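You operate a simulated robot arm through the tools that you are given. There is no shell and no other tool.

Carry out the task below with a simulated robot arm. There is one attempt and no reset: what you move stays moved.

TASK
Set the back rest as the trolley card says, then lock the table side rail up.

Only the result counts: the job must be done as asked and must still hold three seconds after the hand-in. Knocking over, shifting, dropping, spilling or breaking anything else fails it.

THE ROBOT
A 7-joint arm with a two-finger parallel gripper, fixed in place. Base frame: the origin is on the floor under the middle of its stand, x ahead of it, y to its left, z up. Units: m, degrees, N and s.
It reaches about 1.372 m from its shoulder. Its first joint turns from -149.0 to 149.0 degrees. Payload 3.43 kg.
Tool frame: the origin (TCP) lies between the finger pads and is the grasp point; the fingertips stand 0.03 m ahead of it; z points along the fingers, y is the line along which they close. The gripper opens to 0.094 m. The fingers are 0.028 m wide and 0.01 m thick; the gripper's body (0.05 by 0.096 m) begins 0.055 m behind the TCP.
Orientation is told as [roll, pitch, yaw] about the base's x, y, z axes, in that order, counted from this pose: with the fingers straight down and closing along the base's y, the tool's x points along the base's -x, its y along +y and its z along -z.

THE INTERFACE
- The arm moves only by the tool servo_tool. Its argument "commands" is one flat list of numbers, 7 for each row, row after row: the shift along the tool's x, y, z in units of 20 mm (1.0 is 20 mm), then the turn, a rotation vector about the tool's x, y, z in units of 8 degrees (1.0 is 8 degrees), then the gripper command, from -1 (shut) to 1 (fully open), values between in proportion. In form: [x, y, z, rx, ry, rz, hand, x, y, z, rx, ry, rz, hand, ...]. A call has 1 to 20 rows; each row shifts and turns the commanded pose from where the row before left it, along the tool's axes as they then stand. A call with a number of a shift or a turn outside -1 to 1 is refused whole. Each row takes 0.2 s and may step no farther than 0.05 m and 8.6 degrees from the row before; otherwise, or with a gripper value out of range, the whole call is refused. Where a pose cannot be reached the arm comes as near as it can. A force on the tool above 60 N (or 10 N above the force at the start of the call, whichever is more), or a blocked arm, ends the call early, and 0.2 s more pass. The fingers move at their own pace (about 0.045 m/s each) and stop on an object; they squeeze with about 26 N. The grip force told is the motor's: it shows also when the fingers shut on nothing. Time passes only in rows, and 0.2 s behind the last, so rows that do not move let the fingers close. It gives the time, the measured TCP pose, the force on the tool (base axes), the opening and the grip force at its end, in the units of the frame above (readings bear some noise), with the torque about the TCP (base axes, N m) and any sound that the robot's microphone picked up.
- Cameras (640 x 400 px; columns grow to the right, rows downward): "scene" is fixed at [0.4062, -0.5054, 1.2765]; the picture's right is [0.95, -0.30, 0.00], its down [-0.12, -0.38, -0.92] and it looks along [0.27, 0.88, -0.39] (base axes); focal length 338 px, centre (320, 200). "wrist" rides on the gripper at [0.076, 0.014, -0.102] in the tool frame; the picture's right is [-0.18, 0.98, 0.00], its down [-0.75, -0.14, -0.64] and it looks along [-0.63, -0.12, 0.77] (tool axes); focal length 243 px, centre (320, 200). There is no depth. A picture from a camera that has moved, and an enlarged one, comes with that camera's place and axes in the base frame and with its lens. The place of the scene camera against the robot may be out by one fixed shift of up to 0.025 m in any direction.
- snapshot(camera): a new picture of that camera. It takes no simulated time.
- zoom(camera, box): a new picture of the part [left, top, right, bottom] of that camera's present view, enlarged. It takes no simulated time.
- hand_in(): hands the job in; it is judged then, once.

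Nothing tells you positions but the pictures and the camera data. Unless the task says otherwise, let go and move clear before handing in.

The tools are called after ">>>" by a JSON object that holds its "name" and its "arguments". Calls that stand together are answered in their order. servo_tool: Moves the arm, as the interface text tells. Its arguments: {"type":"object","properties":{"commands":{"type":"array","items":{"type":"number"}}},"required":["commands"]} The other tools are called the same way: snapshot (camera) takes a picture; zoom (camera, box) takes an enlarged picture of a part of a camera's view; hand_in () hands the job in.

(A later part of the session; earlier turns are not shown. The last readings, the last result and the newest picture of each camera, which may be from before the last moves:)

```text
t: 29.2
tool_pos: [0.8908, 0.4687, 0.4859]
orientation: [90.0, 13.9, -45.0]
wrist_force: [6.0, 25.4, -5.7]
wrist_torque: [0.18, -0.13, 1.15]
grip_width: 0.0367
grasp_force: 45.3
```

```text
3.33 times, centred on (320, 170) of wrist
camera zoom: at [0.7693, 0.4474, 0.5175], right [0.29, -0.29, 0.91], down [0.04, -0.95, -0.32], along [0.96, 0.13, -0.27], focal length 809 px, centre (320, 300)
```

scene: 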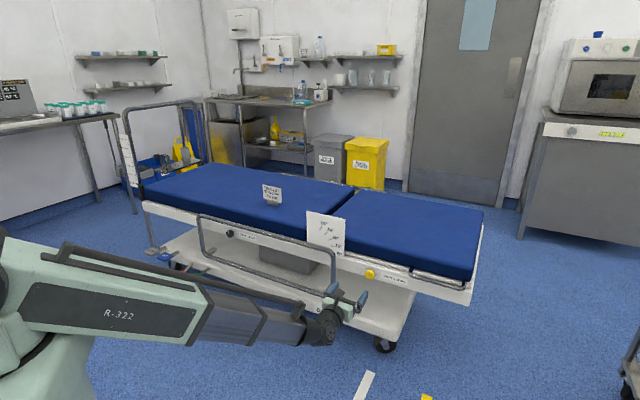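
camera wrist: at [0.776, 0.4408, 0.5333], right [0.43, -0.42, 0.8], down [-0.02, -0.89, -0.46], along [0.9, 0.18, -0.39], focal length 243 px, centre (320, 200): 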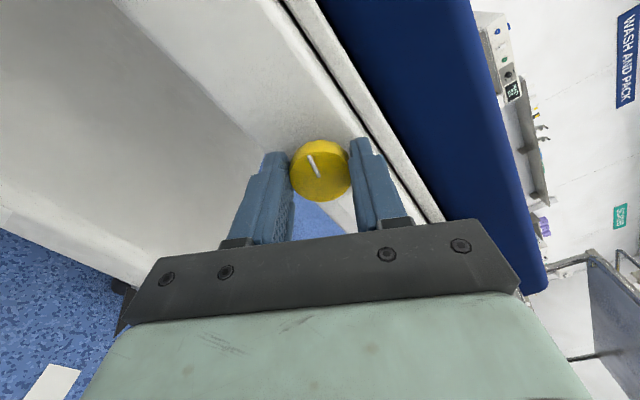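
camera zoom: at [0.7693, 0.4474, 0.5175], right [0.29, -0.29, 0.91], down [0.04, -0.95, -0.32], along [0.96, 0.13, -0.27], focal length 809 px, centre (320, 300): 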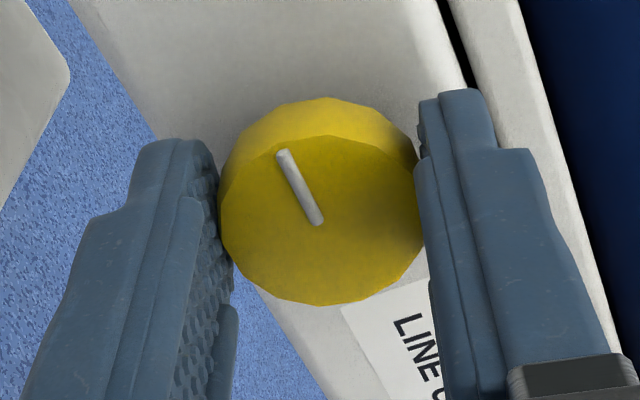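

>>> {"name": "servo_tool", "arguments": {"commands": [0, 0, -0.05, 0, 0, -0.7, -1, 0, 0, 0, 0, 0, -0.6, -1, 0, 0, 0, 0, 0, 0, -1]}}

>>> {"name": "zoom", "arguments": {"camera": "wrist", "box": [240, 110, 400, 230]}}

>>> {"name": "zoom", "arguments": {"camera": "scene", "box": [340, 255, 400, 295]}}

```text
t: 30.0
tool_pos: [0.8901, 0.4676, 0.4854]
orientation: [89.8, 3.7, -45.2]
wrist_force: [11.1, 5.0, -5.8]
wrist_torque: [0.49, 0.4, -0.38]
grip_width: 0.0374
grasp_force: 44.7
```

```text
3.33 times, centred on (320, 170) of wrist
camera zoom: at [0.7655, 0.4488, 0.504], right [0.17, -0.17, 0.97], down [0.07, -0.98, -0.19], along [0.98, 0.1, -0.16], focal length 809 px, centre (320, 300)
```

zoom: 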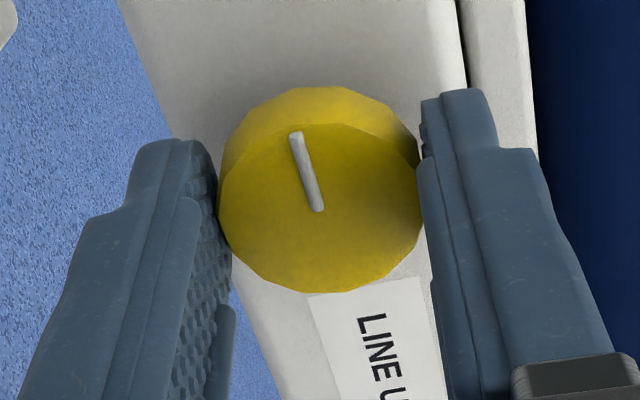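

```text
10.00 times, centred on (370, 275) of scene
camera zoom: at [0.4062, -0.5054, 1.2765], right [0.95, -0.3, 0.0], down [-0.12, -0.38, -0.92], along [0.27, 0.88, -0.39], focal length 3383 px, centre (-180, -550)
```

zoom: 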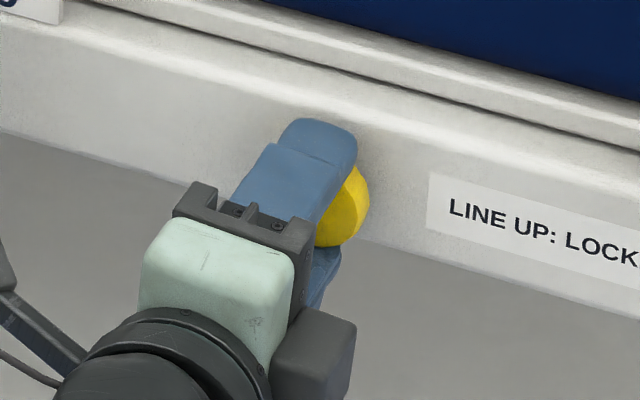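

The knob has reached its stop with the line horizontal (unlocked). I'll open the fingers just enough, back off, and look at the back-rest handle.

>>> {"name": "servo_tool", "arguments": {"commands": [0, 0, 0, 0, 0, 0, 0.3, 0, 0, 0, 0, 0, 0, 0.3, 0, 0, 0, 0, 0, 0, 0.3, 0, 0, -1, 0, 0, 0, 0.3, 0, 0, -1, 0, 0, 0, 0.3, 0, 0, -1, 0, 0, 0, 0.3, 0, 0, -1, 0, 0, 0, 0.3, 0, 0, -1, 0, 0, 0, 0.3, 0, 0, 0, 0, 0, 0, 0.6]}}

>>> {"name": "snapshot", "arguments": {"camera": "wrist"}}

>>> {"name": "zoom", "arguments": {"camera": "scene", "box": [300, 200, 500, 325]}}

```text
t: 32.0
tool_pos: [0.8164, 0.3961, 0.4879]
orientation: [90.0, 3.6, -45.0]
wrist_force: [-0.1, -0.1, -0.4]
wrist_torque: [-0.04, 0.0, 0.03]
grip_width: 0.0751
grasp_force: 0.1
```

```text
taken
camera wrist: at [0.6927, 0.3776, 0.5052], right [0.17, -0.17, 0.97], down [0.07, -0.98, -0.19], along [0.98, 0.1, -0.16], focal length 243 px, centre (320, 200)
```

wrist: 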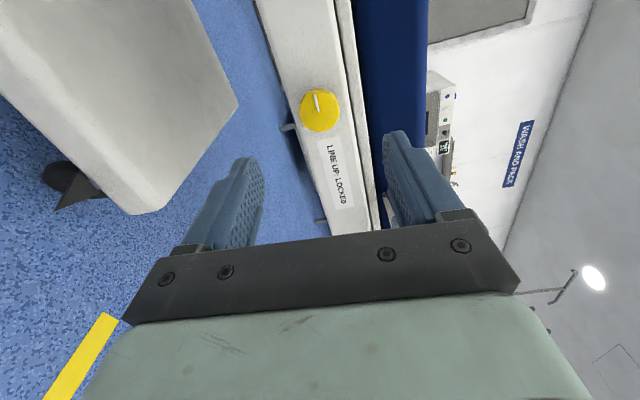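

```text
3.20 times, centred on (400, 262) of scene
camera zoom: at [0.4062, -0.5054, 1.2765], right [0.95, -0.3, 0.0], down [-0.12, -0.38, -0.92], along [0.27, 0.88, -0.39], focal length 1083 px, centre (64, 0)
```

zoom: 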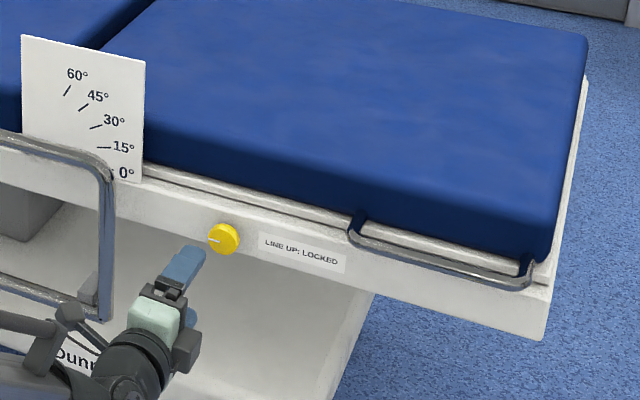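

The yellow knob's line is now horizontal. Moving along to stand in front of the back-rest handle.

>>> {"name": "servo_tool", "arguments": {"commands": [0, 0, -0.5, 0, 0, -0.45, 1, -0.992, 0.315, -0.08, 0, 0, 0, 1, -0.992, 0.315, -0.08, 0, 0, 0, 1, -0.992, 0.315, -0.08, 0, 0, 0, 1, -0.992, 0.315, -0.08, 0, 0, 0, 1, -0.992, 0.315, -0.08, 0, 0, 0, 1, -0.992, 0.315, -0.08, 0, 0, 0, 1, -0.992, 0.315, -0.08, 0, 0, 0, 1, -0.992, 0.315, -0.08, 0, 0, 0, 1, -0.992, 0.315, -0.08, 0, 0, 0, 1, -0.992, 0.315, -0.08, 0, 0, 0, 1, -0.992, 0.315, -0.08, 0, 0, 0, 1, -0.992, 0.315, -0.08, 0, 0, 0, 1, -0.992, 0.315, -0.08, 0, 0, 0, 1]}}

>>> {"name": "snapshot", "arguments": {"camera": "wrist"}}

>>> {"name": "zoom", "arguments": {"camera": "scene", "box": [380, 220, 500, 320]}}

```text
t: 35.0
tool_pos: [0.9798, 0.1926, 0.5704]
orientation: [90.1, 0.0, -45.0]
wrist_force: [0.2, -0.3, -1.0]
wrist_torque: [0.04, -0.01, -0.01]
grip_width: 0.0942
grasp_force: 0.2
```

```text
taken
camera wrist: at [0.8546, 0.1757, 0.5842], right [0.13, -0.13, 0.98], down [0.08, -0.99, -0.14], along [0.99, 0.1, -0.12], focal length 243 px, centre (320, 200)
```

wrist: 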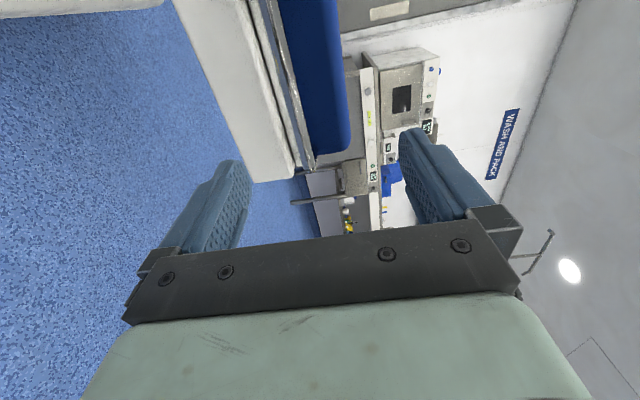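

```text
4.00 times, centred on (440, 270) of scene
camera zoom: at [0.4062, -0.5054, 1.2765], right [0.95, -0.3, 0.0], down [-0.12, -0.38, -0.92], along [0.27, 0.88, -0.39], focal length 1353 px, centre (-160, -80)
```

zoom: 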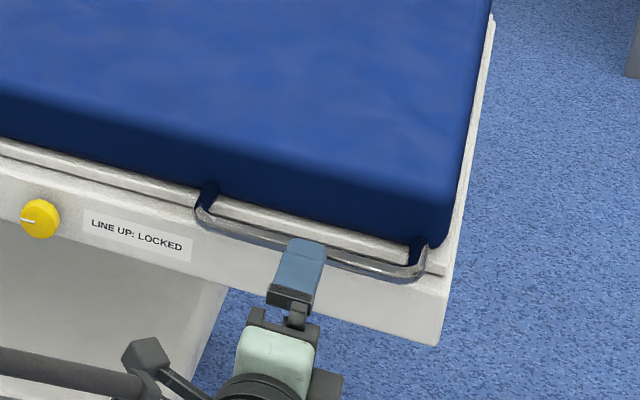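

>>> {"name": "zoom", "arguments": {"camera": "wrist", "box": [160, 0, 400, 190]}}

>>> {"name": "zoom", "arguments": {"camera": "scene", "box": [420, 250, 480, 290]}}

```text
2.11 times, centred on (280, 95) of wrist
camera zoom: at [0.8546, 0.1757, 0.5842], right [0.13, -0.13, 0.98], down [0.08, -0.99, -0.14], along [0.99, 0.1, -0.12], focal length 511 px, centre (404, 421)
```

zoom: 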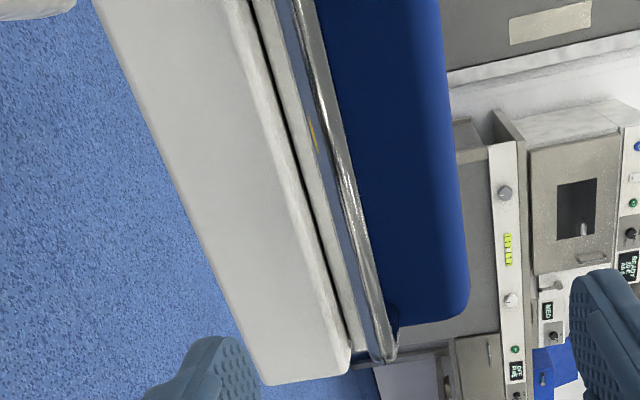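

```text
10.00 times, centred on (450, 270) of scene
camera zoom: at [0.4062, -0.5054, 1.2765], right [0.95, -0.3, 0.0], down [-0.12, -0.38, -0.92], along [0.27, 0.88, -0.39], focal length 3383 px, centre (-980, -500)
```

zoom: 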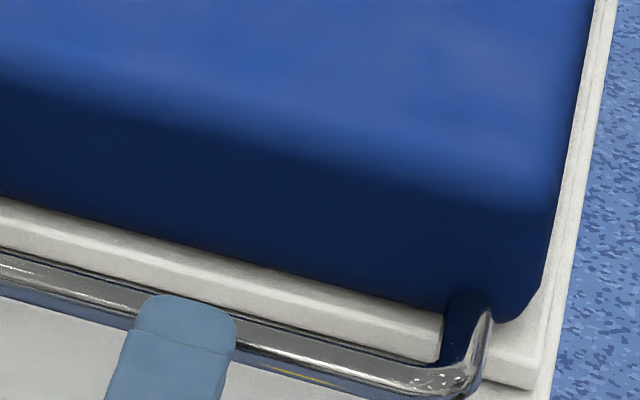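

I see the handle bar just in front of the frame edge. For an accurate fix I'll raise the tool and roll upright to look down on the handle from closer.

>>> {"name": "servo_tool", "arguments": {"commands": [0, 0.9, 0, 0, 0, 1, 1, 0, 0, 0, 0, 0, 1, 1, 0, 0, 0, 0, 0, 1, 1, 0, 0, 0, 0, 0, 1, 1, 0, 0, 0, 0, 0, 1, 1, 0, 0, 0, 0, 0, 1, 1, 0, 0, 0, 0, 0, 1, 1, 0, 0, 0, 0, 0, 1, 1, 0, 0, 0, 0, 0, 1, 1, 0, 0, 0, 0, 0, 1, 1, 0, 0, 0, 0, 0, 1, 1, 0.5, 0, 0, 0, 0, 0.25, 1, 1, 0, 0, 0, 0, 0, 1, 1, 0, 0, 0, 0, 0, 1]}}

>>> {"name": "snapshot", "arguments": {"camera": "wrist"}}

```text
t: 38.0
tool_pos: [0.9768, 0.1942, 0.6386]
orientation: [8.3, 90.0, -126.6]
wrist_force: [-0.7, 0.2, -0.2]
wrist_torque: [0.0, 0.01, 0.02]
grip_width: 0.0939
grasp_force: 0.1
```

```text
taken
camera wrist: at [0.9165, 0.1117, 0.7143], right [0.7, -0.69, -0.18], down [-0.55, -0.35, -0.75], along [0.46, 0.63, -0.63], focal length 243 px, centre (320, 200)
```

wrist: 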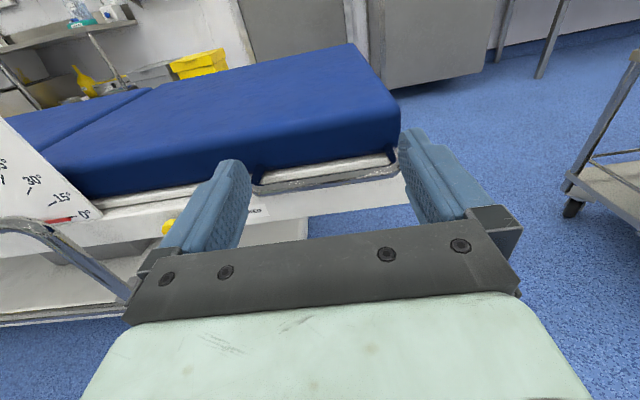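

>>> {"name": "zoom", "arguments": {"camera": "wrist", "box": [230, 120, 430, 245]}}

>>> {"name": "servo_tool", "arguments": {"commands": [0, 0, 0.75, 0, 0, 0, 1, 0, 0, 0.75, 0, 0, 0, 1, 0, 0, 0.75, 0, 0, 0, 1, 0, 0, 0.75, 0, 0, 0, 1]}}

>>> {"name": "zoom", "arguments": {"camera": "wrist", "box": [210, 120, 450, 270]}}

```text
3.20 times, centred on (330, 182) of wrist
camera zoom: at [0.9165, 0.1117, 0.7143], right [0.7, -0.69, -0.18], down [-0.55, -0.35, -0.75], along [0.46, 0.63, -0.63], focal length 776 px, centre (288, 256)
```

zoom: 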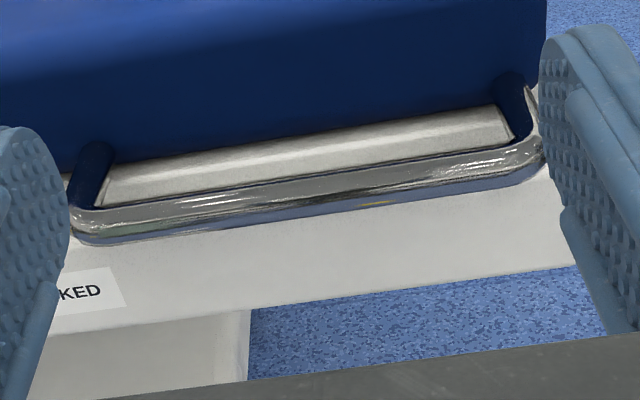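

```text
t: 39.0
tool_pos: [1.0236, 0.2361, 0.636]
orientation: [103.5, 90.0, -31.3]
wrist_force: [0.9, 0.7, 0.1]
wrist_torque: [0.02, -0.01, -0.02]
grip_width: 0.094
grasp_force: 0.0
```

```text
2.67 times, centred on (330, 195) of wrist
camera zoom: at [0.9612, 0.1546, 0.7116], right [0.69, -0.7, -0.18], down [-0.55, -0.35, -0.75], along [0.46, 0.63, -0.63], focal length 647 px, centre (293, 213)
```

zoom: 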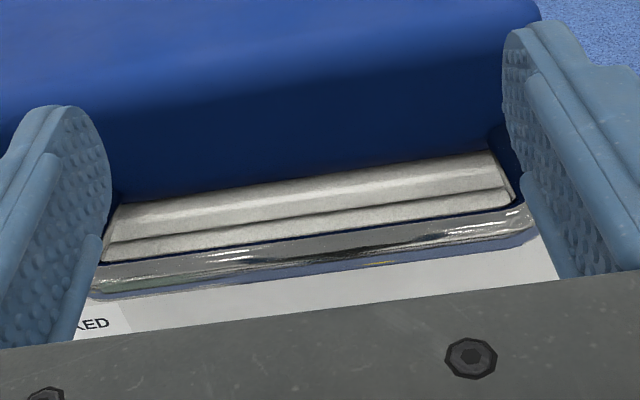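

The bar is roughly at n≈0.955–0.975, z≈0.55, spanning a≈0.48–0.64. I'll roll so the fingers close vertically, drop to bar height and stop short of it.

>>> {"name": "servo_tool", "arguments": {"commands": [0, 0, -0.9, 0, 0, -1, 1, 0, 0, 0, 0, 0, -1, 1, 0, 0, 0, 0, 0, -1, 1, 0, 0, 0, 0, 0, -1, 1, 0, 0, 0, 0, 0, -1, 1, 0, 0, 0, 0, 0, -1, 1, 0, 0, 0, 0, 0, -1, 1, 0, 0, 0, 0, 0, -1, 1, 0, 0, 0, 0, 0, -1, 1, 0, 0, 0, 0, 0, -1, 1, 0, 0, 0, 0, 0, -1, 1, 0, 0, 0, 0, 0, -0.25, 1, 0, -0.8, 0, 0, 0, 0, 1, 0, -0.8, 0, 0, 0, 0, 1, 0, -0.8, 0, 0, 0, 0, 1, 0, -0.8, 0, 0, 0, 0, 1, 0, -0.85, 0, 0, 0, 0, 1]}}

>>> {"name": "snapshot", "arguments": {"camera": "wrist"}}

>>> {"name": "zoom", "arguments": {"camera": "wrist", "box": [200, 0, 440, 200]}}

>>> {"name": "zoom", "arguments": {"camera": "scene", "box": [400, 245, 490, 305]}}

```text
t: 42.6
tool_pos: [1.009, 0.2234, 0.5544]
orientation: [90.0, 0.0, -45.0]
wrist_force: [0.6, 1.0, -0.3]
wrist_torque: [-0.03, 0.01, 0.01]
grip_width: 0.094
grasp_force: 0.0
```

```text
taken
camera wrist: at [0.8837, 0.2057, 0.5687], right [0.13, -0.13, 0.98], down [0.08, -0.99, -0.14], along [0.99, 0.1, -0.12], focal length 243 px, centre (320, 200)
```

wrist: 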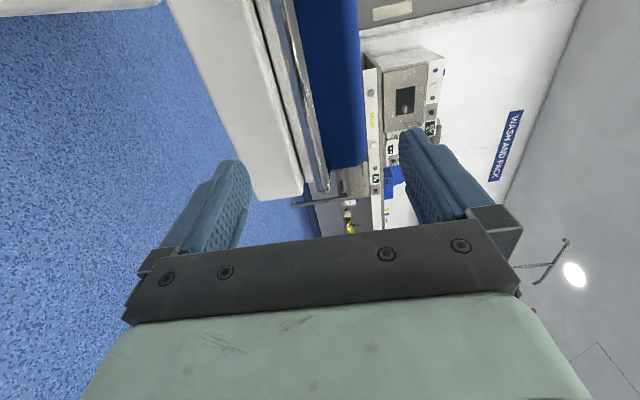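

```text
2.00 times, centred on (320, 100) of wrist
camera zoom: at [0.8837, 0.2057, 0.5687], right [0.13, -0.13, 0.98], down [0.08, -0.99, -0.14], along [0.99, 0.1, -0.12], focal length 485 px, centre (320, 400)
```

zoom: 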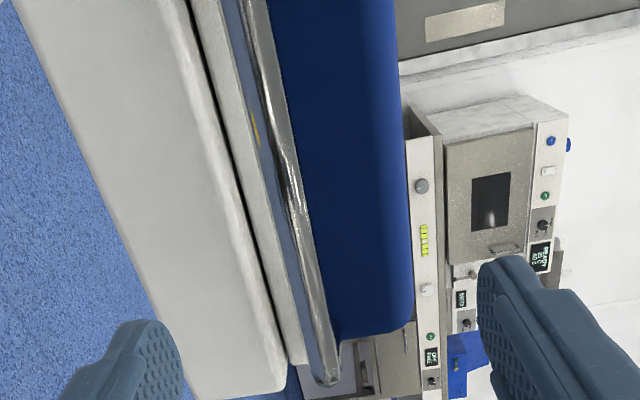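

```text
6.67 times, centred on (445, 275) of scene
camera zoom: at [0.4062, -0.5054, 1.2765], right [0.95, -0.3, 0.0], down [-0.12, -0.38, -0.92], along [0.27, 0.88, -0.39], focal length 2256 px, centre (-513, -300)
```

zoom: 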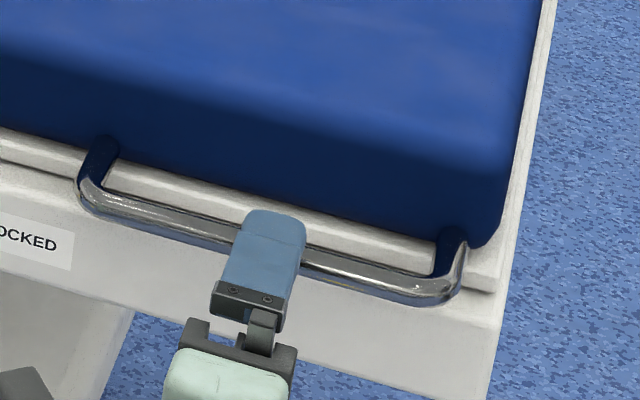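

The bar comes out at n≈0.968, z≈0.545. I'll lower 9 mm and advance so the fingers straddle it, then look.

>>> {"name": "servo_tool", "arguments": {"commands": [0, -0.47, 0, 0, 0, 0, 1, 0, 0, 0.87, 0, 0, 0, 1, 0, 0, 0.87, 0, 0, 0, 1, 0, 0, 0.87, 0, 0, 0, 1, 0, 0, 0.87, 0, 0, 0, 1, 0, 0, 0.8, 0, 0, 0, 1]}}

>>> {"name": "snapshot", "arguments": {"camera": "wrist"}}

>>> {"name": "zoom", "arguments": {"camera": "scene", "box": [400, 245, 490, 305]}}

```text
t: 44.0
tool_pos: [1.0683, 0.2856, 0.5473]
orientation: [90.0, 0.0, -44.9]
wrist_force: [-0.1, 0.0, -0.5]
wrist_torque: [0.02, -0.01, 0.01]
grip_width: 0.0939
grasp_force: 0.0
```

```text
taken
camera wrist: at [0.9435, 0.2662, 0.561], right [0.13, -0.13, 0.98], down [0.08, -0.99, -0.14], along [0.99, 0.1, -0.12], focal length 243 px, centre (320, 200)
```

wrist: 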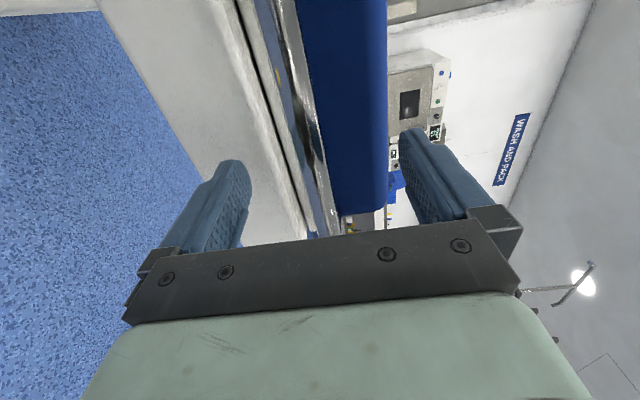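

```text
6.67 times, centred on (445, 275) of scene
camera zoom: at [0.4062, -0.5054, 1.2765], right [0.95, -0.3, 0.0], down [-0.12, -0.38, -0.92], along [0.27, 0.88, -0.39], focal length 2256 px, centre (-513, -300)
```

zoom: 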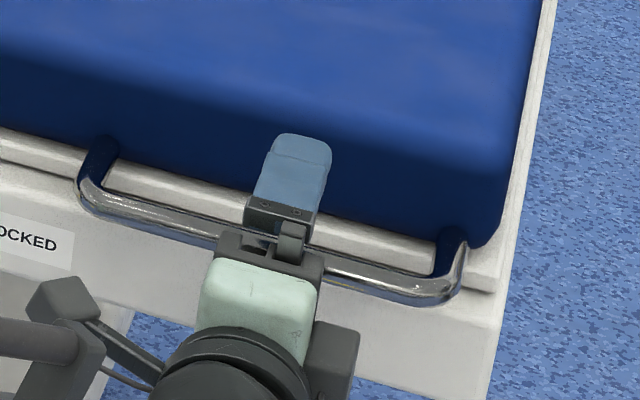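

The bar now lies between the finger pads. Closing on it.

>>> {"name": "servo_tool", "arguments": {"commands": [0, 0, 0, 0, 0, 0, 0.3, 0, 0, 0, 0, 0, 0, -0.2, 0, 0, 0, 0, 0, 0, -0.6, 0, 0, 0, 0, 0, 0, -1, 0, 0, 0, 0, 0, 0, -1, 0, 0, 0, 0, 0, 0, -1, 0, 0, 0, 0, 0, 0, -1]}}

>>> {"name": "zoom", "arguments": {"camera": "wrist", "box": [200, 60, 440, 260]}}

>>> {"name": "zoom", "arguments": {"camera": "scene", "box": [400, 245, 490, 305]}}

```text
t: 45.6
tool_pos: [1.0669, 0.2837, 0.5468]
orientation: [90.0, 0.0, -44.9]
wrist_force: [-1.6, -0.2, -3.7]
wrist_torque: [-0.38, -0.26, -0.28]
grip_width: 0.0156
grasp_force: 44.8
```

```text
2.00 times, centred on (320, 160) of wrist
camera zoom: at [0.9432, 0.2659, 0.5605], right [0.13, -0.13, 0.98], down [0.08, -0.99, -0.14], along [0.99, 0.1, -0.12], focal length 485 px, centre (320, 280)
```

zoom: 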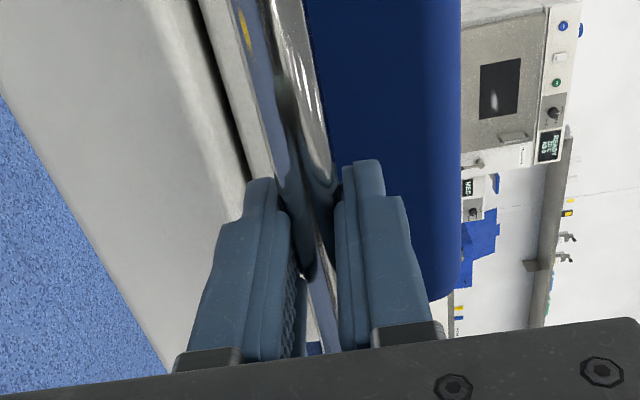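

```text
6.67 times, centred on (445, 275) of scene
camera zoom: at [0.4062, -0.5054, 1.2765], right [0.95, -0.3, 0.0], down [-0.12, -0.38, -0.92], along [0.27, 0.88, -0.39], focal length 2256 px, centre (-513, -300)
```

zoom: 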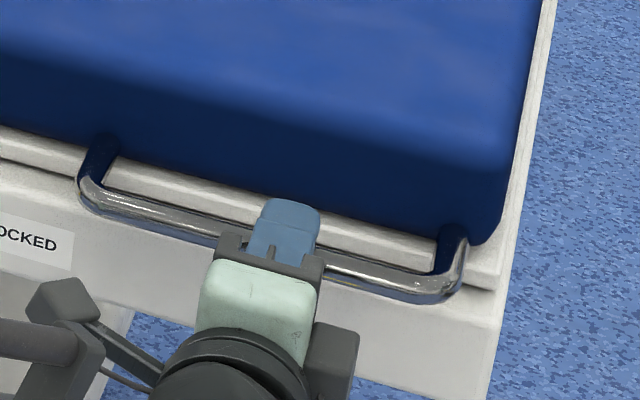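

The bar (15.6 mm) is gripped firmly. Now I lift along an arc about the hinge (a≈0.02, z≈0.525, radius ≈0.53 m), starting with 6° to feel the load.

>>> {"name": "servo_tool", "arguments": {"commands": [0.054, 0.926, 0, 0, 0, -0.25, -1, 0.054, 0.926, 0, 0, 0, -0.25, -1, 0.054, 0.926, 0, 0, 0, -0.25, -1]}}

>>> {"name": "zoom", "arguments": {"camera": "scene", "box": [300, 195, 500, 320]}}

```text
t: 46.4
tool_pos: [1.0647, 0.2875, 0.6027]
orientation: [90.0, -5.9, -44.9]
wrist_force: [-12.8, -0.9, -3.8]
wrist_torque: [-0.05, -0.31, -1.27]
grip_width: 0.0157
grasp_force: 44.9
```

```text
3.20 times, centred on (400, 258) of scene
camera zoom: at [0.4062, -0.5054, 1.2765], right [0.95, -0.3, 0.0], down [-0.12, -0.38, -0.92], along [0.27, 0.88, -0.39], focal length 1083 px, centre (64, 16)
```

zoom: 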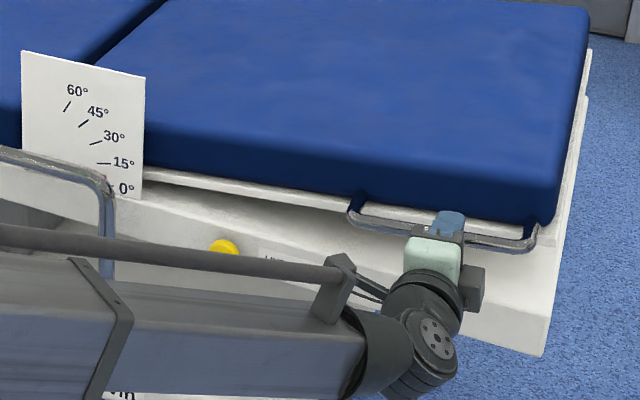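

It lifts easily with small forces. Continuing the arc, drifting slightly more inward.

>>> {"name": "servo_tool", "arguments": {"commands": [0.09, 0.926, -0.02, 0, 0, -0.25, -1, 0.09, 0.926, -0.02, 0, 0, -0.25, -1, 0.09, 0.926, -0.02, 0, 0, -0.25, -1, 0.09, 0.926, 0, 0, 0, -0.25, -1, 0.09, 0.926, 0, 0, 0, -0.25, -1]}}

>>> {"name": "zoom", "arguments": {"camera": "scene", "box": [300, 195, 360, 265]}}

>>> {"name": "snapshot", "arguments": {"camera": "scene"}}

```text
t: 47.6
tool_pos: [1.0489, 0.3014, 0.6905]
orientation: [90.1, -16.0, -45.0]
wrist_force: [28.9, 5.2, 5.5]
wrist_torque: [0.33, 0.0, -0.77]
grip_width: 0.0154
grasp_force: 45.1
```

```text
5.71 times, centred on (330, 230) of scene
camera zoom: at [0.4062, -0.5054, 1.2765], right [0.95, -0.3, 0.0], down [-0.12, -0.38, -0.92], along [0.27, 0.88, -0.39], focal length 1933 px, centre (263, 29)
```

zoom: 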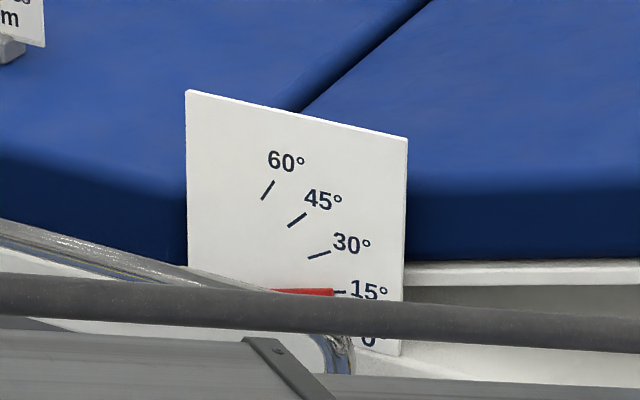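

```text
taken
```

scene: 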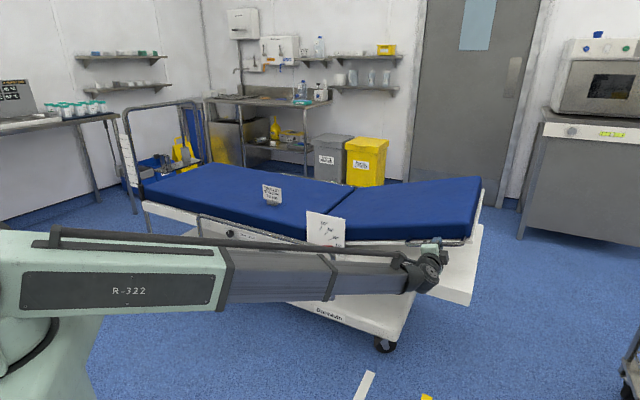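

The pointer is at about 15°, matching the tool's 16° roll. Continuing up another 12° with slightly corrected drift.

>>> {"name": "servo_tool", "arguments": {"commands": [0.02, 0.92, 0.02, 0, 0, -0.25, -1, 0.02, 0.92, 0.02, 0, 0, -0.25, -1, 0.03, 0.92, 0, 0, 0, -0.25, -1, 0.03, 0.92, 0, 0, 0, -0.25, -1, 0.03, 0.92, 0, 0, 0, -0.25, -1, 0.03, 0.92, 0, 0, 0, -0.25, -1]}}

>>> {"name": "zoom", "arguments": {"camera": "scene", "box": [300, 195, 360, 265]}}

>>> {"name": "snapshot", "arguments": {"camera": "scene"}}

```text
t: 49.0
tool_pos: [1.0156, 0.3357, 0.7923]
orientation: [90.0, -28.0, -44.9]
wrist_force: [17.0, 3.5, 4.4]
wrist_torque: [0.52, -0.26, -0.83]
grip_width: 0.0156
grasp_force: 45.4
```

```text
5.71 times, centred on (330, 230) of scene
camera zoom: at [0.4062, -0.5054, 1.2765], right [0.95, -0.3, 0.0], down [-0.12, -0.38, -0.92], along [0.27, 0.88, -0.39], focal length 1933 px, centre (263, 29)
```

zoom: 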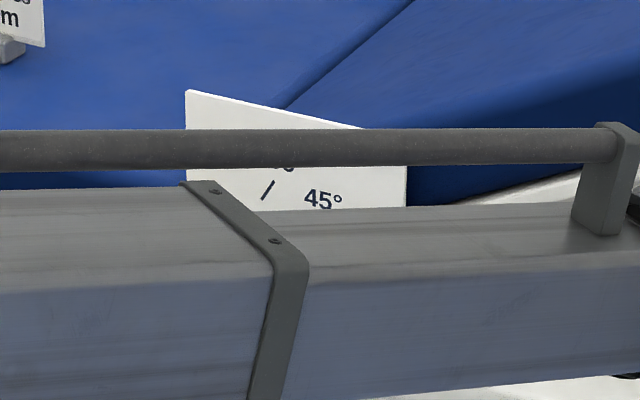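

```text
taken
```

scene: 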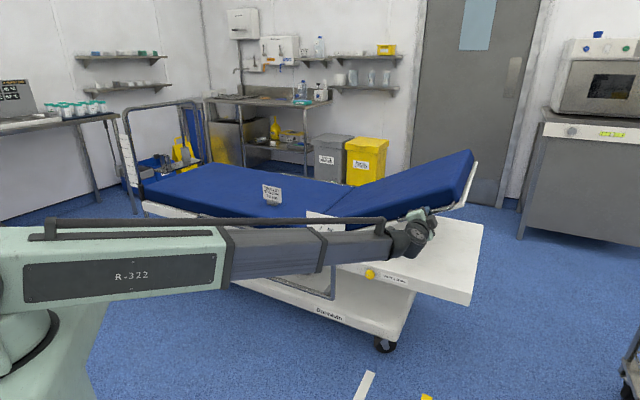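

By geometry the back rest is at ~28°. A last 1.8° step, then I'll open the fingers slightly to see if it holds by itself.

>>> {"name": "servo_tool", "arguments": {"commands": [0, 0.83, 0.02, 0, 0, -0.22, -1, 0, 0, 0, 0, 0, 0, -1]}}

>>> {"name": "servo_tool", "arguments": {"commands": [0, 0, 0, 0, 0, 0, -0.45, 0, 0, 0, 0, 0, 0, -0.45, 0, 0, 0, 0, 0, 0, -0.45, 0, 0, 0, 0, 0, 0, -0.45, 0, 0, 0, 0, 0, 0, -0.45]}}

>>> {"name": "zoom", "arguments": {"camera": "wrist", "box": [200, 60, 440, 260]}}

```text
t: 49.6
tool_pos: [1.0094, 0.3407, 0.807]
orientation: [89.9, -29.9, -44.9]
wrist_force: [5.0, 4.4, -0.8]
wrist_torque: [0.11, 0.1, -0.25]
grip_width: 0.0156
grasp_force: 44.9
```

```text
t: 50.8
tool_pos: [1.01, 0.3413, 0.8058]
orientation: [90.1, -29.9, -45.0]
wrist_force: [0.3, 0.2, -0.2]
wrist_torque: [0.0, 0.0, -0.02]
grip_width: 0.0257
grasp_force: 0.0
```

```text
2.00 times, centred on (320, 160) of wrist
camera zoom: at [0.8875, 0.3202, 0.781], right [-0.23, 0.23, 0.94], down [0.06, -0.97, 0.25], along [0.97, 0.11, 0.21], focal length 485 px, centre (320, 280)
```

zoom: 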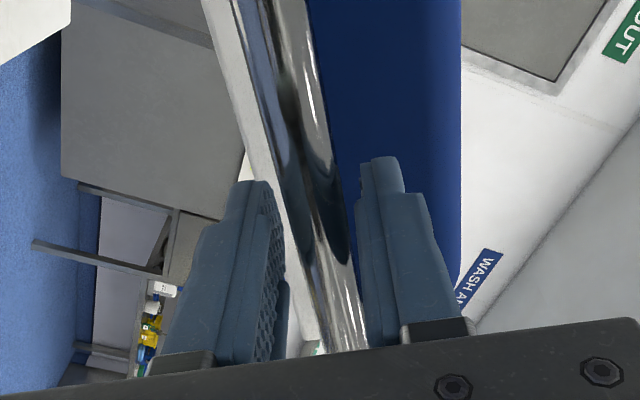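

The back rest holds by itself. I'll open wider, back straight off, and check the dial.

>>> {"name": "servo_tool", "arguments": {"commands": [0, 0, 0, 0, 0, 0, 0.2, 0, 0, 0, 0, 0, 0, 0.2, 0, 0, 0, 0, 0, 0, 0.2, 0, 0, -0.6, 0, 0, 0, 0.2, 0, 0, -0.9, 0, 0, 0, 0.2, 0, 0, -0.9, 0, 0, 0, 0.2, 0, 0, -0.9, 0, 0, 0, 0.2, 0, 0, -0.9, 0, 0, 0, 0.2, 0, 0, -0.9, 0, 0, 0, 0.2, 0, 0, -0.9, 0, 0, 0, 0.2]}}

>>> {"name": "snapshot", "arguments": {"camera": "scene"}}

>>> {"name": "snapshot", "arguments": {"camera": "wrist"}}

```text
t: 53.0
tool_pos: [0.9258, 0.2558, 0.8073]
orientation: [89.9, -29.8, -45.1]
wrist_force: [-0.1, -0.5, 0.0]
wrist_torque: [0.0, 0.0, 0.0]
grip_width: 0.0563
grasp_force: 0.1
```

```text
taken
```

scene: 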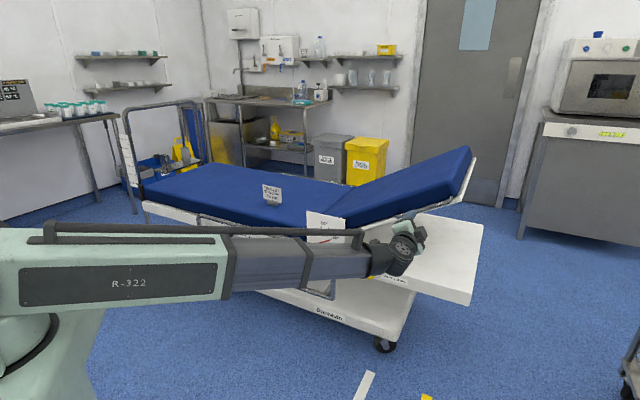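

```text
taken
camera wrist: at [0.8033, 0.2362, 0.7812], right [-0.23, 0.23, 0.94], down [0.06, -0.97, 0.25], along [0.97, 0.11, 0.21], focal length 243 px, centre (320, 200)
```

wrist: 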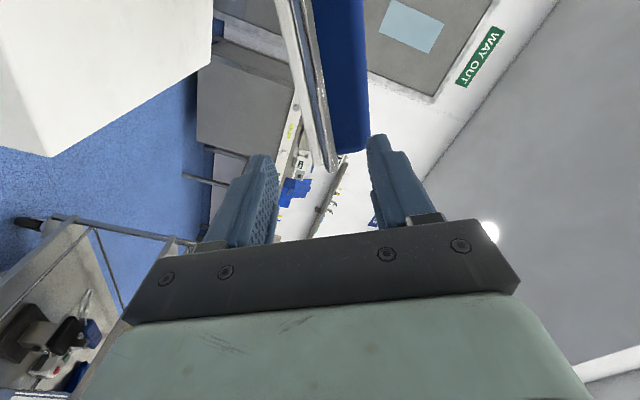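

Backing off worked and the back rest stays up. Moving back in front of the yellow knob with the fingers vertical, and checking the dial from there.

>>> {"name": "servo_tool", "arguments": {"commands": [0, 0, 0, 0, 0, 0.935, 0.6, 0, 0, 0, 0, 0, 0.935, 0.6, 0, 0, 0, 0, 0, 0.935, 0.6, 0, 0, 0, 0, 0, 0.935, 0.6, 0.544, -1, 0, 0, 0, 0, 0.6, 0.544, -1, 0, 0, 0, 0, 0.6, 0.544, -1, 0, 0, 0, 0, 0.6, 0.544, -1, 0, 0, 0, 0, 0.6, 0.544, -1, 0, 0, 0, 0, 0.6, 0.544, -1, 0, 0, 0, 0, 0.6, 0.544, -1, 0, 0, 0, 0, 0.6, 0.544, -1, 0, 0, 0, 0, 0.6, 0.544, -1, 0, 0, 0, 0, 0.6, 0.544, -1, 0, 0, 0, 0, 0.6, 0.544, -1, 0, 0, 0, 0, 0.6, 0.544, -1, 0, 0, 0, 0, 0.6, 0.544, -1, 0, 0, 0, 0, 0.6, 0.544, -1, 0, 0, 0, 0, 0.6, 0.544, -1, 0, 0, 0, 0, 0.6, 0.544, -1, 0, 0, 0, 0, 0.6]}}

>>> {"name": "zoom", "arguments": {"camera": "scene", "box": [300, 195, 360, 265]}}

>>> {"name": "snapshot", "arguments": {"camera": "scene"}}

>>> {"name": "snapshot", "arguments": {"camera": "wrist"}}

```text
t: 57.2
tool_pos: [0.8023, 0.3776, 0.4877]
orientation: [90.0, 0.2, -45.1]
wrist_force: [0.4, 0.0, -0.2]
wrist_torque: [0.01, -0.01, 0.0]
grip_width: 0.0753
grasp_force: 0.1
```

```text
5.71 times, centred on (330, 230) of scene
camera zoom: at [0.4062, -0.5054, 1.2765], right [0.95, -0.3, 0.0], down [-0.12, -0.38, -0.92], along [0.27, 0.88, -0.39], focal length 1933 px, centre (263, 29)
```

zoom: 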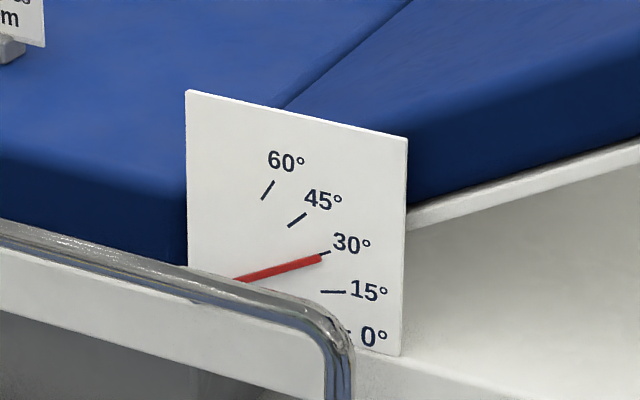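

```text
taken
```

scene: 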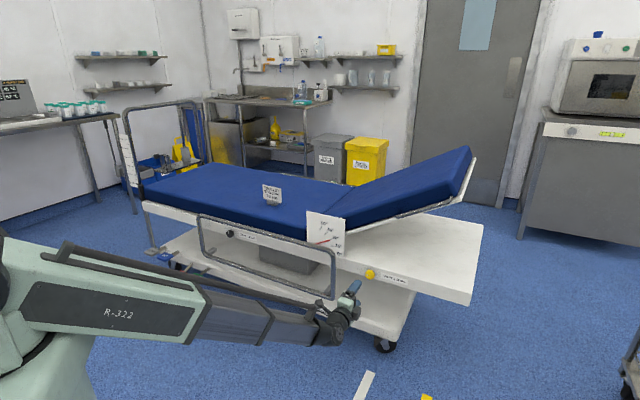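

```text
taken
camera wrist: at [0.6775, 0.3598, 0.5021], right [0.13, -0.13, 0.98], down [0.08, -0.99, -0.14], along [0.99, 0.1, -0.12], focal length 243 px, centre (320, 200)
```

wrist: 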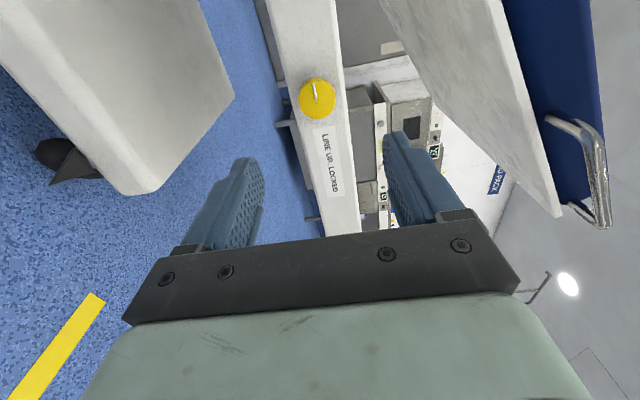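

The pointer sits on the 30° mark. Now I'll grip the yellow knob again and turn it back so its line is up (locked).

>>> {"name": "servo_tool", "arguments": {"commands": [0, -0.14, 0.9, 0, 0, 0, 0.6, 0, 0, 0.9, 0, 0, 0, 0.6, 0, 0, 0.9, 0, 0, 0, 0.6, 0, 0, 0.9, 0, 0, 0, 0.6, 0, 0, 0.9, 0, 0, 0, 0.6, 0, 0, 0.9, 0, 0, 0, 0.6, 0, 0, 0.85, 0, 0, 0, 0.6]}}

>>> {"name": "zoom", "arguments": {"camera": "wrist", "box": [200, 60, 440, 260]}}

```text
t: 58.8
tool_pos: [0.8901, 0.4705, 0.485]
orientation: [90.0, 0.1, -45.0]
wrist_force: [-0.2, -0.5, 0.2]
wrist_torque: [-0.01, 0.03, -0.03]
grip_width: 0.0753
grasp_force: 0.0
```

```text
2.00 times, centred on (320, 160) of wrist
camera zoom: at [0.7652, 0.4514, 0.4988], right [0.13, -0.13, 0.98], down [0.08, -0.99, -0.14], along [0.99, 0.1, -0.12], focal length 485 px, centre (320, 280)
```

zoom: 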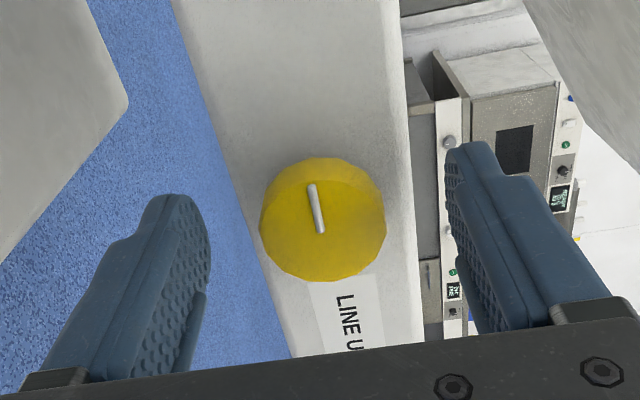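

Centred. Closing on the knob.

>>> {"name": "servo_tool", "arguments": {"commands": [-0.12, 0, -0.04, 0, 0, 0, 0.6, 0, 0, 0, 0, 0, 0, 0.1, 0, 0, 0, 0, 0, 0, -0.3, 0, 0, 0, 0, 0, 0, -0.7, 0, 0, 0, 0, 0, 0, -1, 0, 0, 0, 0, 0, 0, -1]}}

>>> {"name": "servo_tool", "arguments": {"commands": [0, 0, 0, 0, 0, 0.7, -1, 0, 0, 0, 0, 0, 0.7, -1]}}

>>> {"name": "zoom", "arguments": {"camera": "wrist", "box": [200, 60, 440, 260]}}

```text
t: 60.2
tool_pos: [0.8904, 0.4663, 0.4848]
orientation: [90.0, 0.2, -45.0]
wrist_force: [0.2, 0.3, -1.5]
wrist_torque: [-0.03, 0.0, 0.01]
grip_width: 0.0378
grasp_force: 44.7
```

```text
t: 60.8
tool_pos: [0.8911, 0.4666, 0.4845]
orientation: [90.0, 11.4, -44.9]
wrist_force: [-0.5, -3.6, 1.8]
wrist_torque: [-0.29, 0.26, 0.53]
grip_width: 0.0378
grasp_force: 44.6
```

```text
2.00 times, centred on (320, 160) of wrist
camera zoom: at [0.77, 0.446, 0.5136], right [0.26, -0.27, 0.93], down [0.05, -0.96, -0.29], along [0.96, 0.12, -0.24], focal length 485 px, centre (320, 280)
```

zoom: 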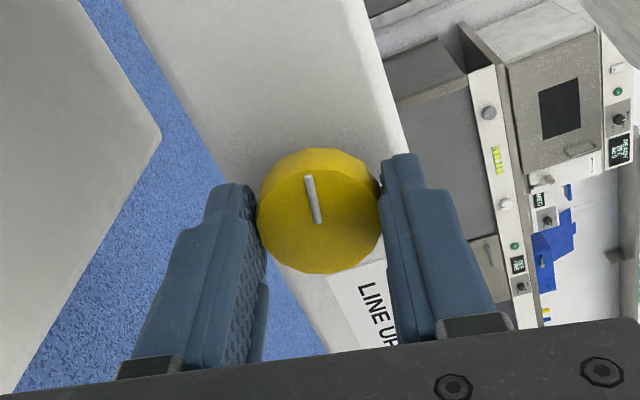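

It turns with the gripper with very small side loads. Continuing clockwise to the locked position.

>>> {"name": "servo_tool", "arguments": {"commands": [0, 0, 0, 0, 0, 1, -1, 0, 0, 0, 0, 0, 1, -1, 0, 0, 0, 0, 0, 1, -1, 0, 0, 0, 0, 0, 1, -1, 0, 0, 0, 0, 0, 1, -1]}}

>>> {"name": "servo_tool", "arguments": {"commands": [0, 0, 0, 0, 0, 1, -1, 0, 0, 0, 0, 0, 1, -1, 0, 0, 0, 0, 0, 1, -1, 0, 0, 0, 0, 0, 1, -1, 0, 0, 0, 0, 0, 0.7, -1, 0, 0, 0, 0, 0, 0, -1]}}

>>> {"name": "zoom", "arguments": {"camera": "wrist", "box": [200, 60, 440, 260]}}

>>> {"name": "zoom", "arguments": {"camera": "scene", "box": [340, 255, 400, 295]}}

```text
t: 62.0
tool_pos: [0.8917, 0.4666, 0.4845]
orientation: [90.0, 51.5, -44.8]
wrist_force: [-7.2, 7.0, -2.1]
wrist_torque: [-0.02, -0.01, 0.05]
grip_width: 0.0378
grasp_force: 44.4
```

```text
t: 63.4
tool_pos: [0.8932, 0.4664, 0.4859]
orientation: [90.3, 89.0, -44.5]
wrist_force: [-28.9, 2.7, -4.1]
wrist_torque: [0.52, -0.53, 0.52]
grip_width: 0.0378
grasp_force: 45.1
```

```text
2.00 times, centred on (320, 160) of wrist
camera zoom: at [0.8304, 0.3857, 0.5609], right [0.7, -0.7, -0.17], down [-0.54, -0.36, -0.76], along [0.47, 0.62, -0.63], focal length 485 px, centre (320, 280)
```

zoom: 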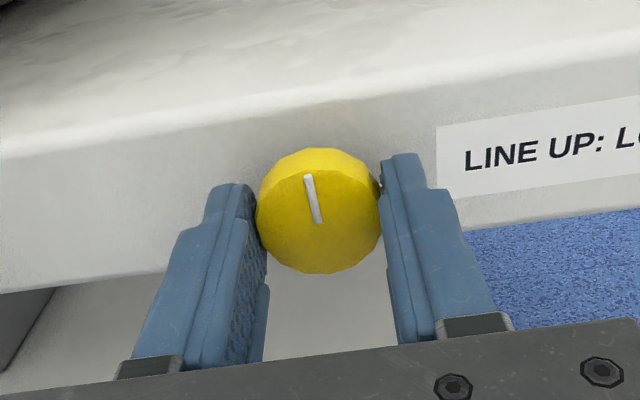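

```text
10.00 times, centred on (370, 275) of scene
camera zoom: at [0.4062, -0.5054, 1.2765], right [0.95, -0.3, 0.0], down [-0.12, -0.38, -0.92], along [0.27, 0.88, -0.39], focal length 3383 px, centre (-180, -550)
```

zoom: 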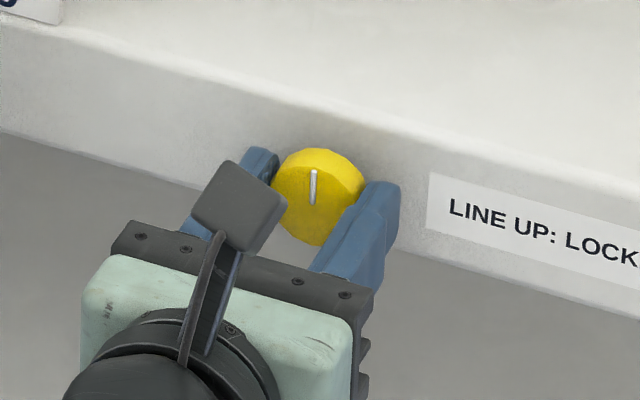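

The line is up again. A small extra push against the stop, then release and back off.

>>> {"name": "servo_tool", "arguments": {"commands": [0, -0.1, 0, 0, 0, 0.3, -1, 0, 0, 0, 0, 0, 0.2, -1]}}

>>> {"name": "servo_tool", "arguments": {"commands": [0, 0, 0, 0, 0, 0, 0.2, 0, 0, 0, 0, 0, 0, 0.4, 0, 0, 0, 0, 0, 0, 0.6, 0, 0, -0.8, 0, 0, 0, 0.6, 0, 0, -1, 0, 0, 0, 0.6, 0, 0, -1, 0, 0, 0, 0.6, 0, 0, -1, 0, 0, 0, 0.6, 0, 0, -1, 0, 0, 0, 0.6, 0, 0, -1, 0, 0, 0, 1, 0, 0, -1, 0, 0, 0, 1]}}

>>> {"name": "zoom", "arguments": {"camera": "scene", "box": [300, 205, 420, 305]}}

>>> {"name": "snapshot", "arguments": {"camera": "wrist"}}

```text
t: 64.0
tool_pos: [0.893, 0.467, 0.4843]
orientation: [-89.8, 86.9, 135.1]
wrist_force: [-8.7, -6.7, 0.0]
wrist_torque: [-0.63, -0.06, 0.14]
grip_width: 0.0378
grasp_force: 45.5
```

```text
t: 66.2
tool_pos: [0.7937, 0.3719, 0.4845]
orientation: [-89.6, 87.0, 135.4]
wrist_force: [-1.0, 0.2, -0.3]
wrist_torque: [0.01, 0.01, -0.05]
grip_width: 0.0943
grasp_force: 0.1
```

```text
4.00 times, centred on (360, 255) of scene
camera zoom: at [0.4062, -0.5054, 1.2765], right [0.95, -0.3, 0.0], down [-0.12, -0.38, -0.92], along [0.27, 0.88, -0.39], focal length 1353 px, centre (160, -20)
```

zoom: 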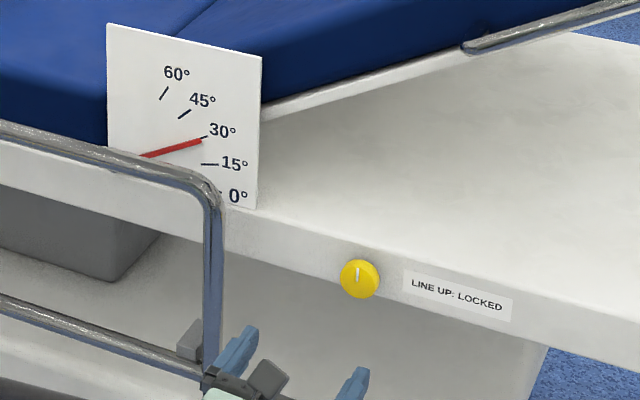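

```text
taken
camera wrist: at [0.7361, 0.2866, 0.5597], right [0.69, -0.69, -0.23], down [-0.58, -0.33, -0.75], along [0.44, 0.65, -0.62], focal length 243 px, centre (320, 200)
```

wrist: 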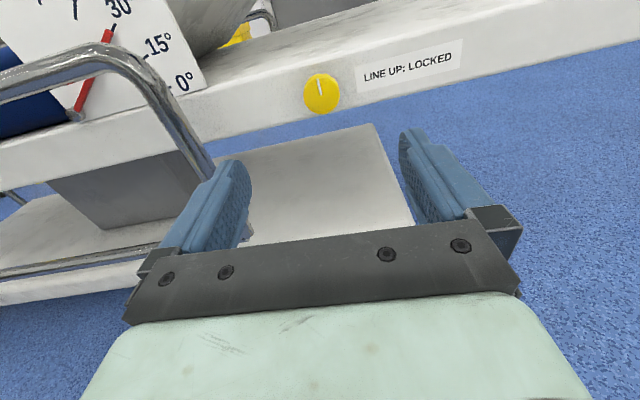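

Back rest is at 30° with the yellow knob locked. Now I travel left along the trolley, staying in front of the rail, to the black knob near a≈−0.40, z≈0.487.

>>> {"name": "servo_tool", "arguments": {"commands": [0, 0, -0.2, 0, 0, -0.39, 1, 0, -0.97, 0, 0, 0, 0, 1, 0, -0.97, 0, 0, 0, 0, 1, 0, -0.97, 0, 0, 0, 0, 1, 0, -0.97, 0, 0, 0, 0, 1, 0, -0.97, 0, 0, 0, 0, 1, 0, -0.97, 0, 0, 0, 0, 1, 0, -0.97, 0, 0, 0, 0, 1, 0, -0.97, 0, 0, 0, 0, 1, 0, -0.97, 0, 0, 0, 0, 1, 0, -0.97, 0, 0, 0, 0, 1, 0, -0.97, 0, 0, 0, 0, 1, 0, -0.97, 0, 0, 0, 0, 1, 0, -0.97, 0, 0, 0, 0, 1, 0, -0.97, 0, 0, 0, 0, 1, 0, -0.97, 0, 0, 0, 0, 1, 0, -0.97, 0, 0, 0, 0, 1, 0, -0.97, 0, 0, 0, 0, 1, 0, -0.97, 0, 0, 0, 0, 1]}}

>>> {"name": "snapshot", "arguments": {"camera": "scene"}}

>>> {"name": "snapshot", "arguments": {"camera": "wrist"}}

```text
t: 70.2
tool_pos: [0.6633, 0.4886, 0.4976]
orientation: [32.1, 89.7, -101.5]
wrist_force: [-0.8, 0.2, -1.0]
wrist_torque: [-0.01, 0.0, 0.0]
grip_width: 0.0941
grasp_force: 0.1
out of reach, approached as far as the arm can: row 10, 11, 12, 13, 14, 15, 16, 17, 18, 19
```

```text
taken
```

scene: 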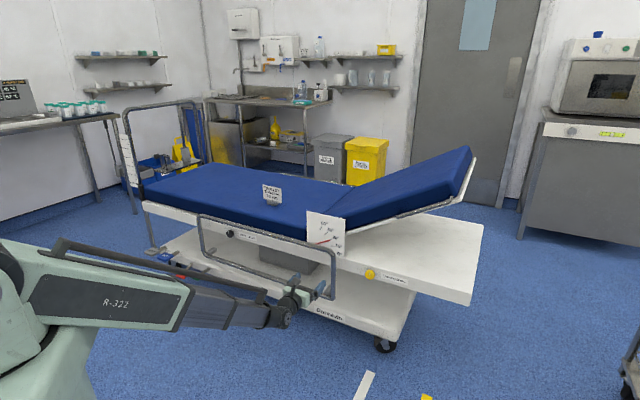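

```text
taken
camera wrist: at [0.6037, 0.405, 0.5739], right [0.71, -0.68, -0.18], down [-0.55, -0.37, -0.75], along [0.44, 0.63, -0.64], focal length 243 px, centre (320, 200)
```

wrist: 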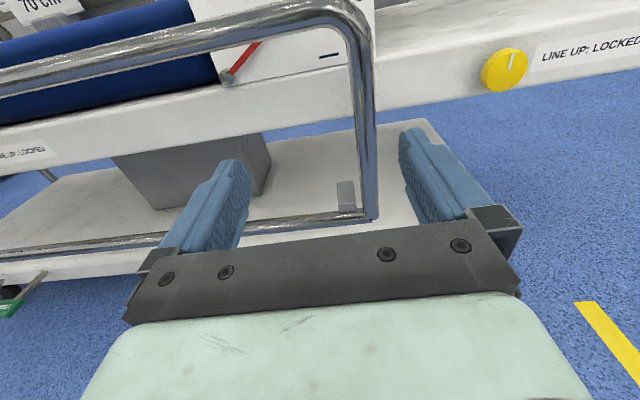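

The arm can't fold that tightly at this low height near the middle. I'll go up first, then travel left at a greater height.

>>> {"name": "servo_tool", "arguments": {"commands": [1, 0, 0, 0, 0, 0, 1, 1, 0, 0, 0, 0, 0, 1]}}

```text
t: 70.8
tool_pos: [0.6682, 0.4819, 0.5393]
orientation: [54.5, 89.8, -79.9]
wrist_force: [-0.2, 0.0, 1.2]
wrist_torque: [0.01, -0.04, -0.03]
grip_width: 0.0939
grasp_force: 0.1
out of reach, approached as far as the arm can: row 1
```

>>> {"name": "servo_tool", "arguments": {"commands": [1, 0, 0, 0, 0, 0, 1, 1, 0, 0, 0, 0, 0, 1, 1, 0, 0, 0, 0, 0, 1, 1, 0, 0, 0, 0, 0, 1, 1, 0, 0, 0, 0, 0, 1, 1, 0, 0, 0, 0, 0, 1, 1, 0, 0, 0, 0, 0, 1, 1, 0, 0, 0, 0, 0, 1, 1, 0, 0, 0, 0, 0, 1, 1, 0, 0, 0, 0, 0, 1, 1, 0, 0, 0, 0, 0, 1, 1, 0, 0, 0, 0, 0, 1, 1, 0, 0, 0, 0, 0, 1, 1, 0, 0, 0, 0, 0, 1]}}

>>> {"name": "servo_tool", "arguments": {"commands": [0, -0.97, 0, 0, 0, 0, 1, 0, -0.97, 0, 0, 0, 0, 1, 0, -0.97, 0, 0, 0, 0, 1, 0, -0.97, 0, 0, 0, 0, 1, 0, -0.97, 0, 0, 0, 0, 1, 0, -0.97, 0, 0, 0, 0, 1, 0, -0.97, 0, 0, 0, 0, 1, 0, -0.97, 0, 0, 0, 0, 1]}}

>>> {"name": "snapshot", "arguments": {"camera": "scene"}}

```text
t: 73.8
tool_pos: [0.6658, 0.485, 0.8186]
orientation: [77.1, 89.8, -57.9]
wrist_force: [-1.1, -1.2, -0.1]
wrist_torque: [-0.03, 0.0, 0.0]
grip_width: 0.0942
grasp_force: 0.1
```

```text
t: 75.6
tool_pos: [0.621, 0.5357, 0.8386]
orientation: [23.0, 89.6, -110.6]
wrist_force: [1.2, 0.1, 0.0]
wrist_torque: [-0.01, 0.0, 0.01]
grip_width: 0.094
grasp_force: 0.0
out of reach, approached as far as the arm can: row 3, 4, 5, 6, 7, 8
```

```text
taken
```

scene: 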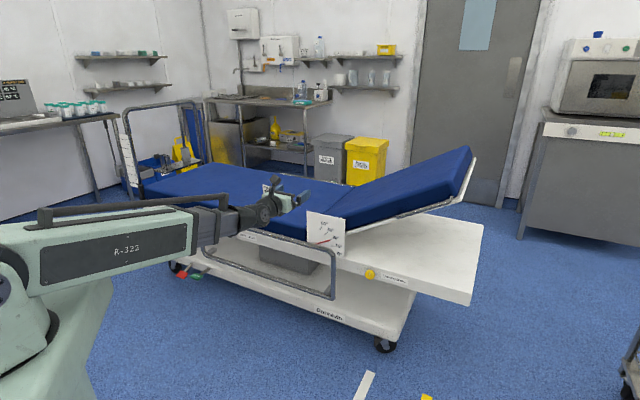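

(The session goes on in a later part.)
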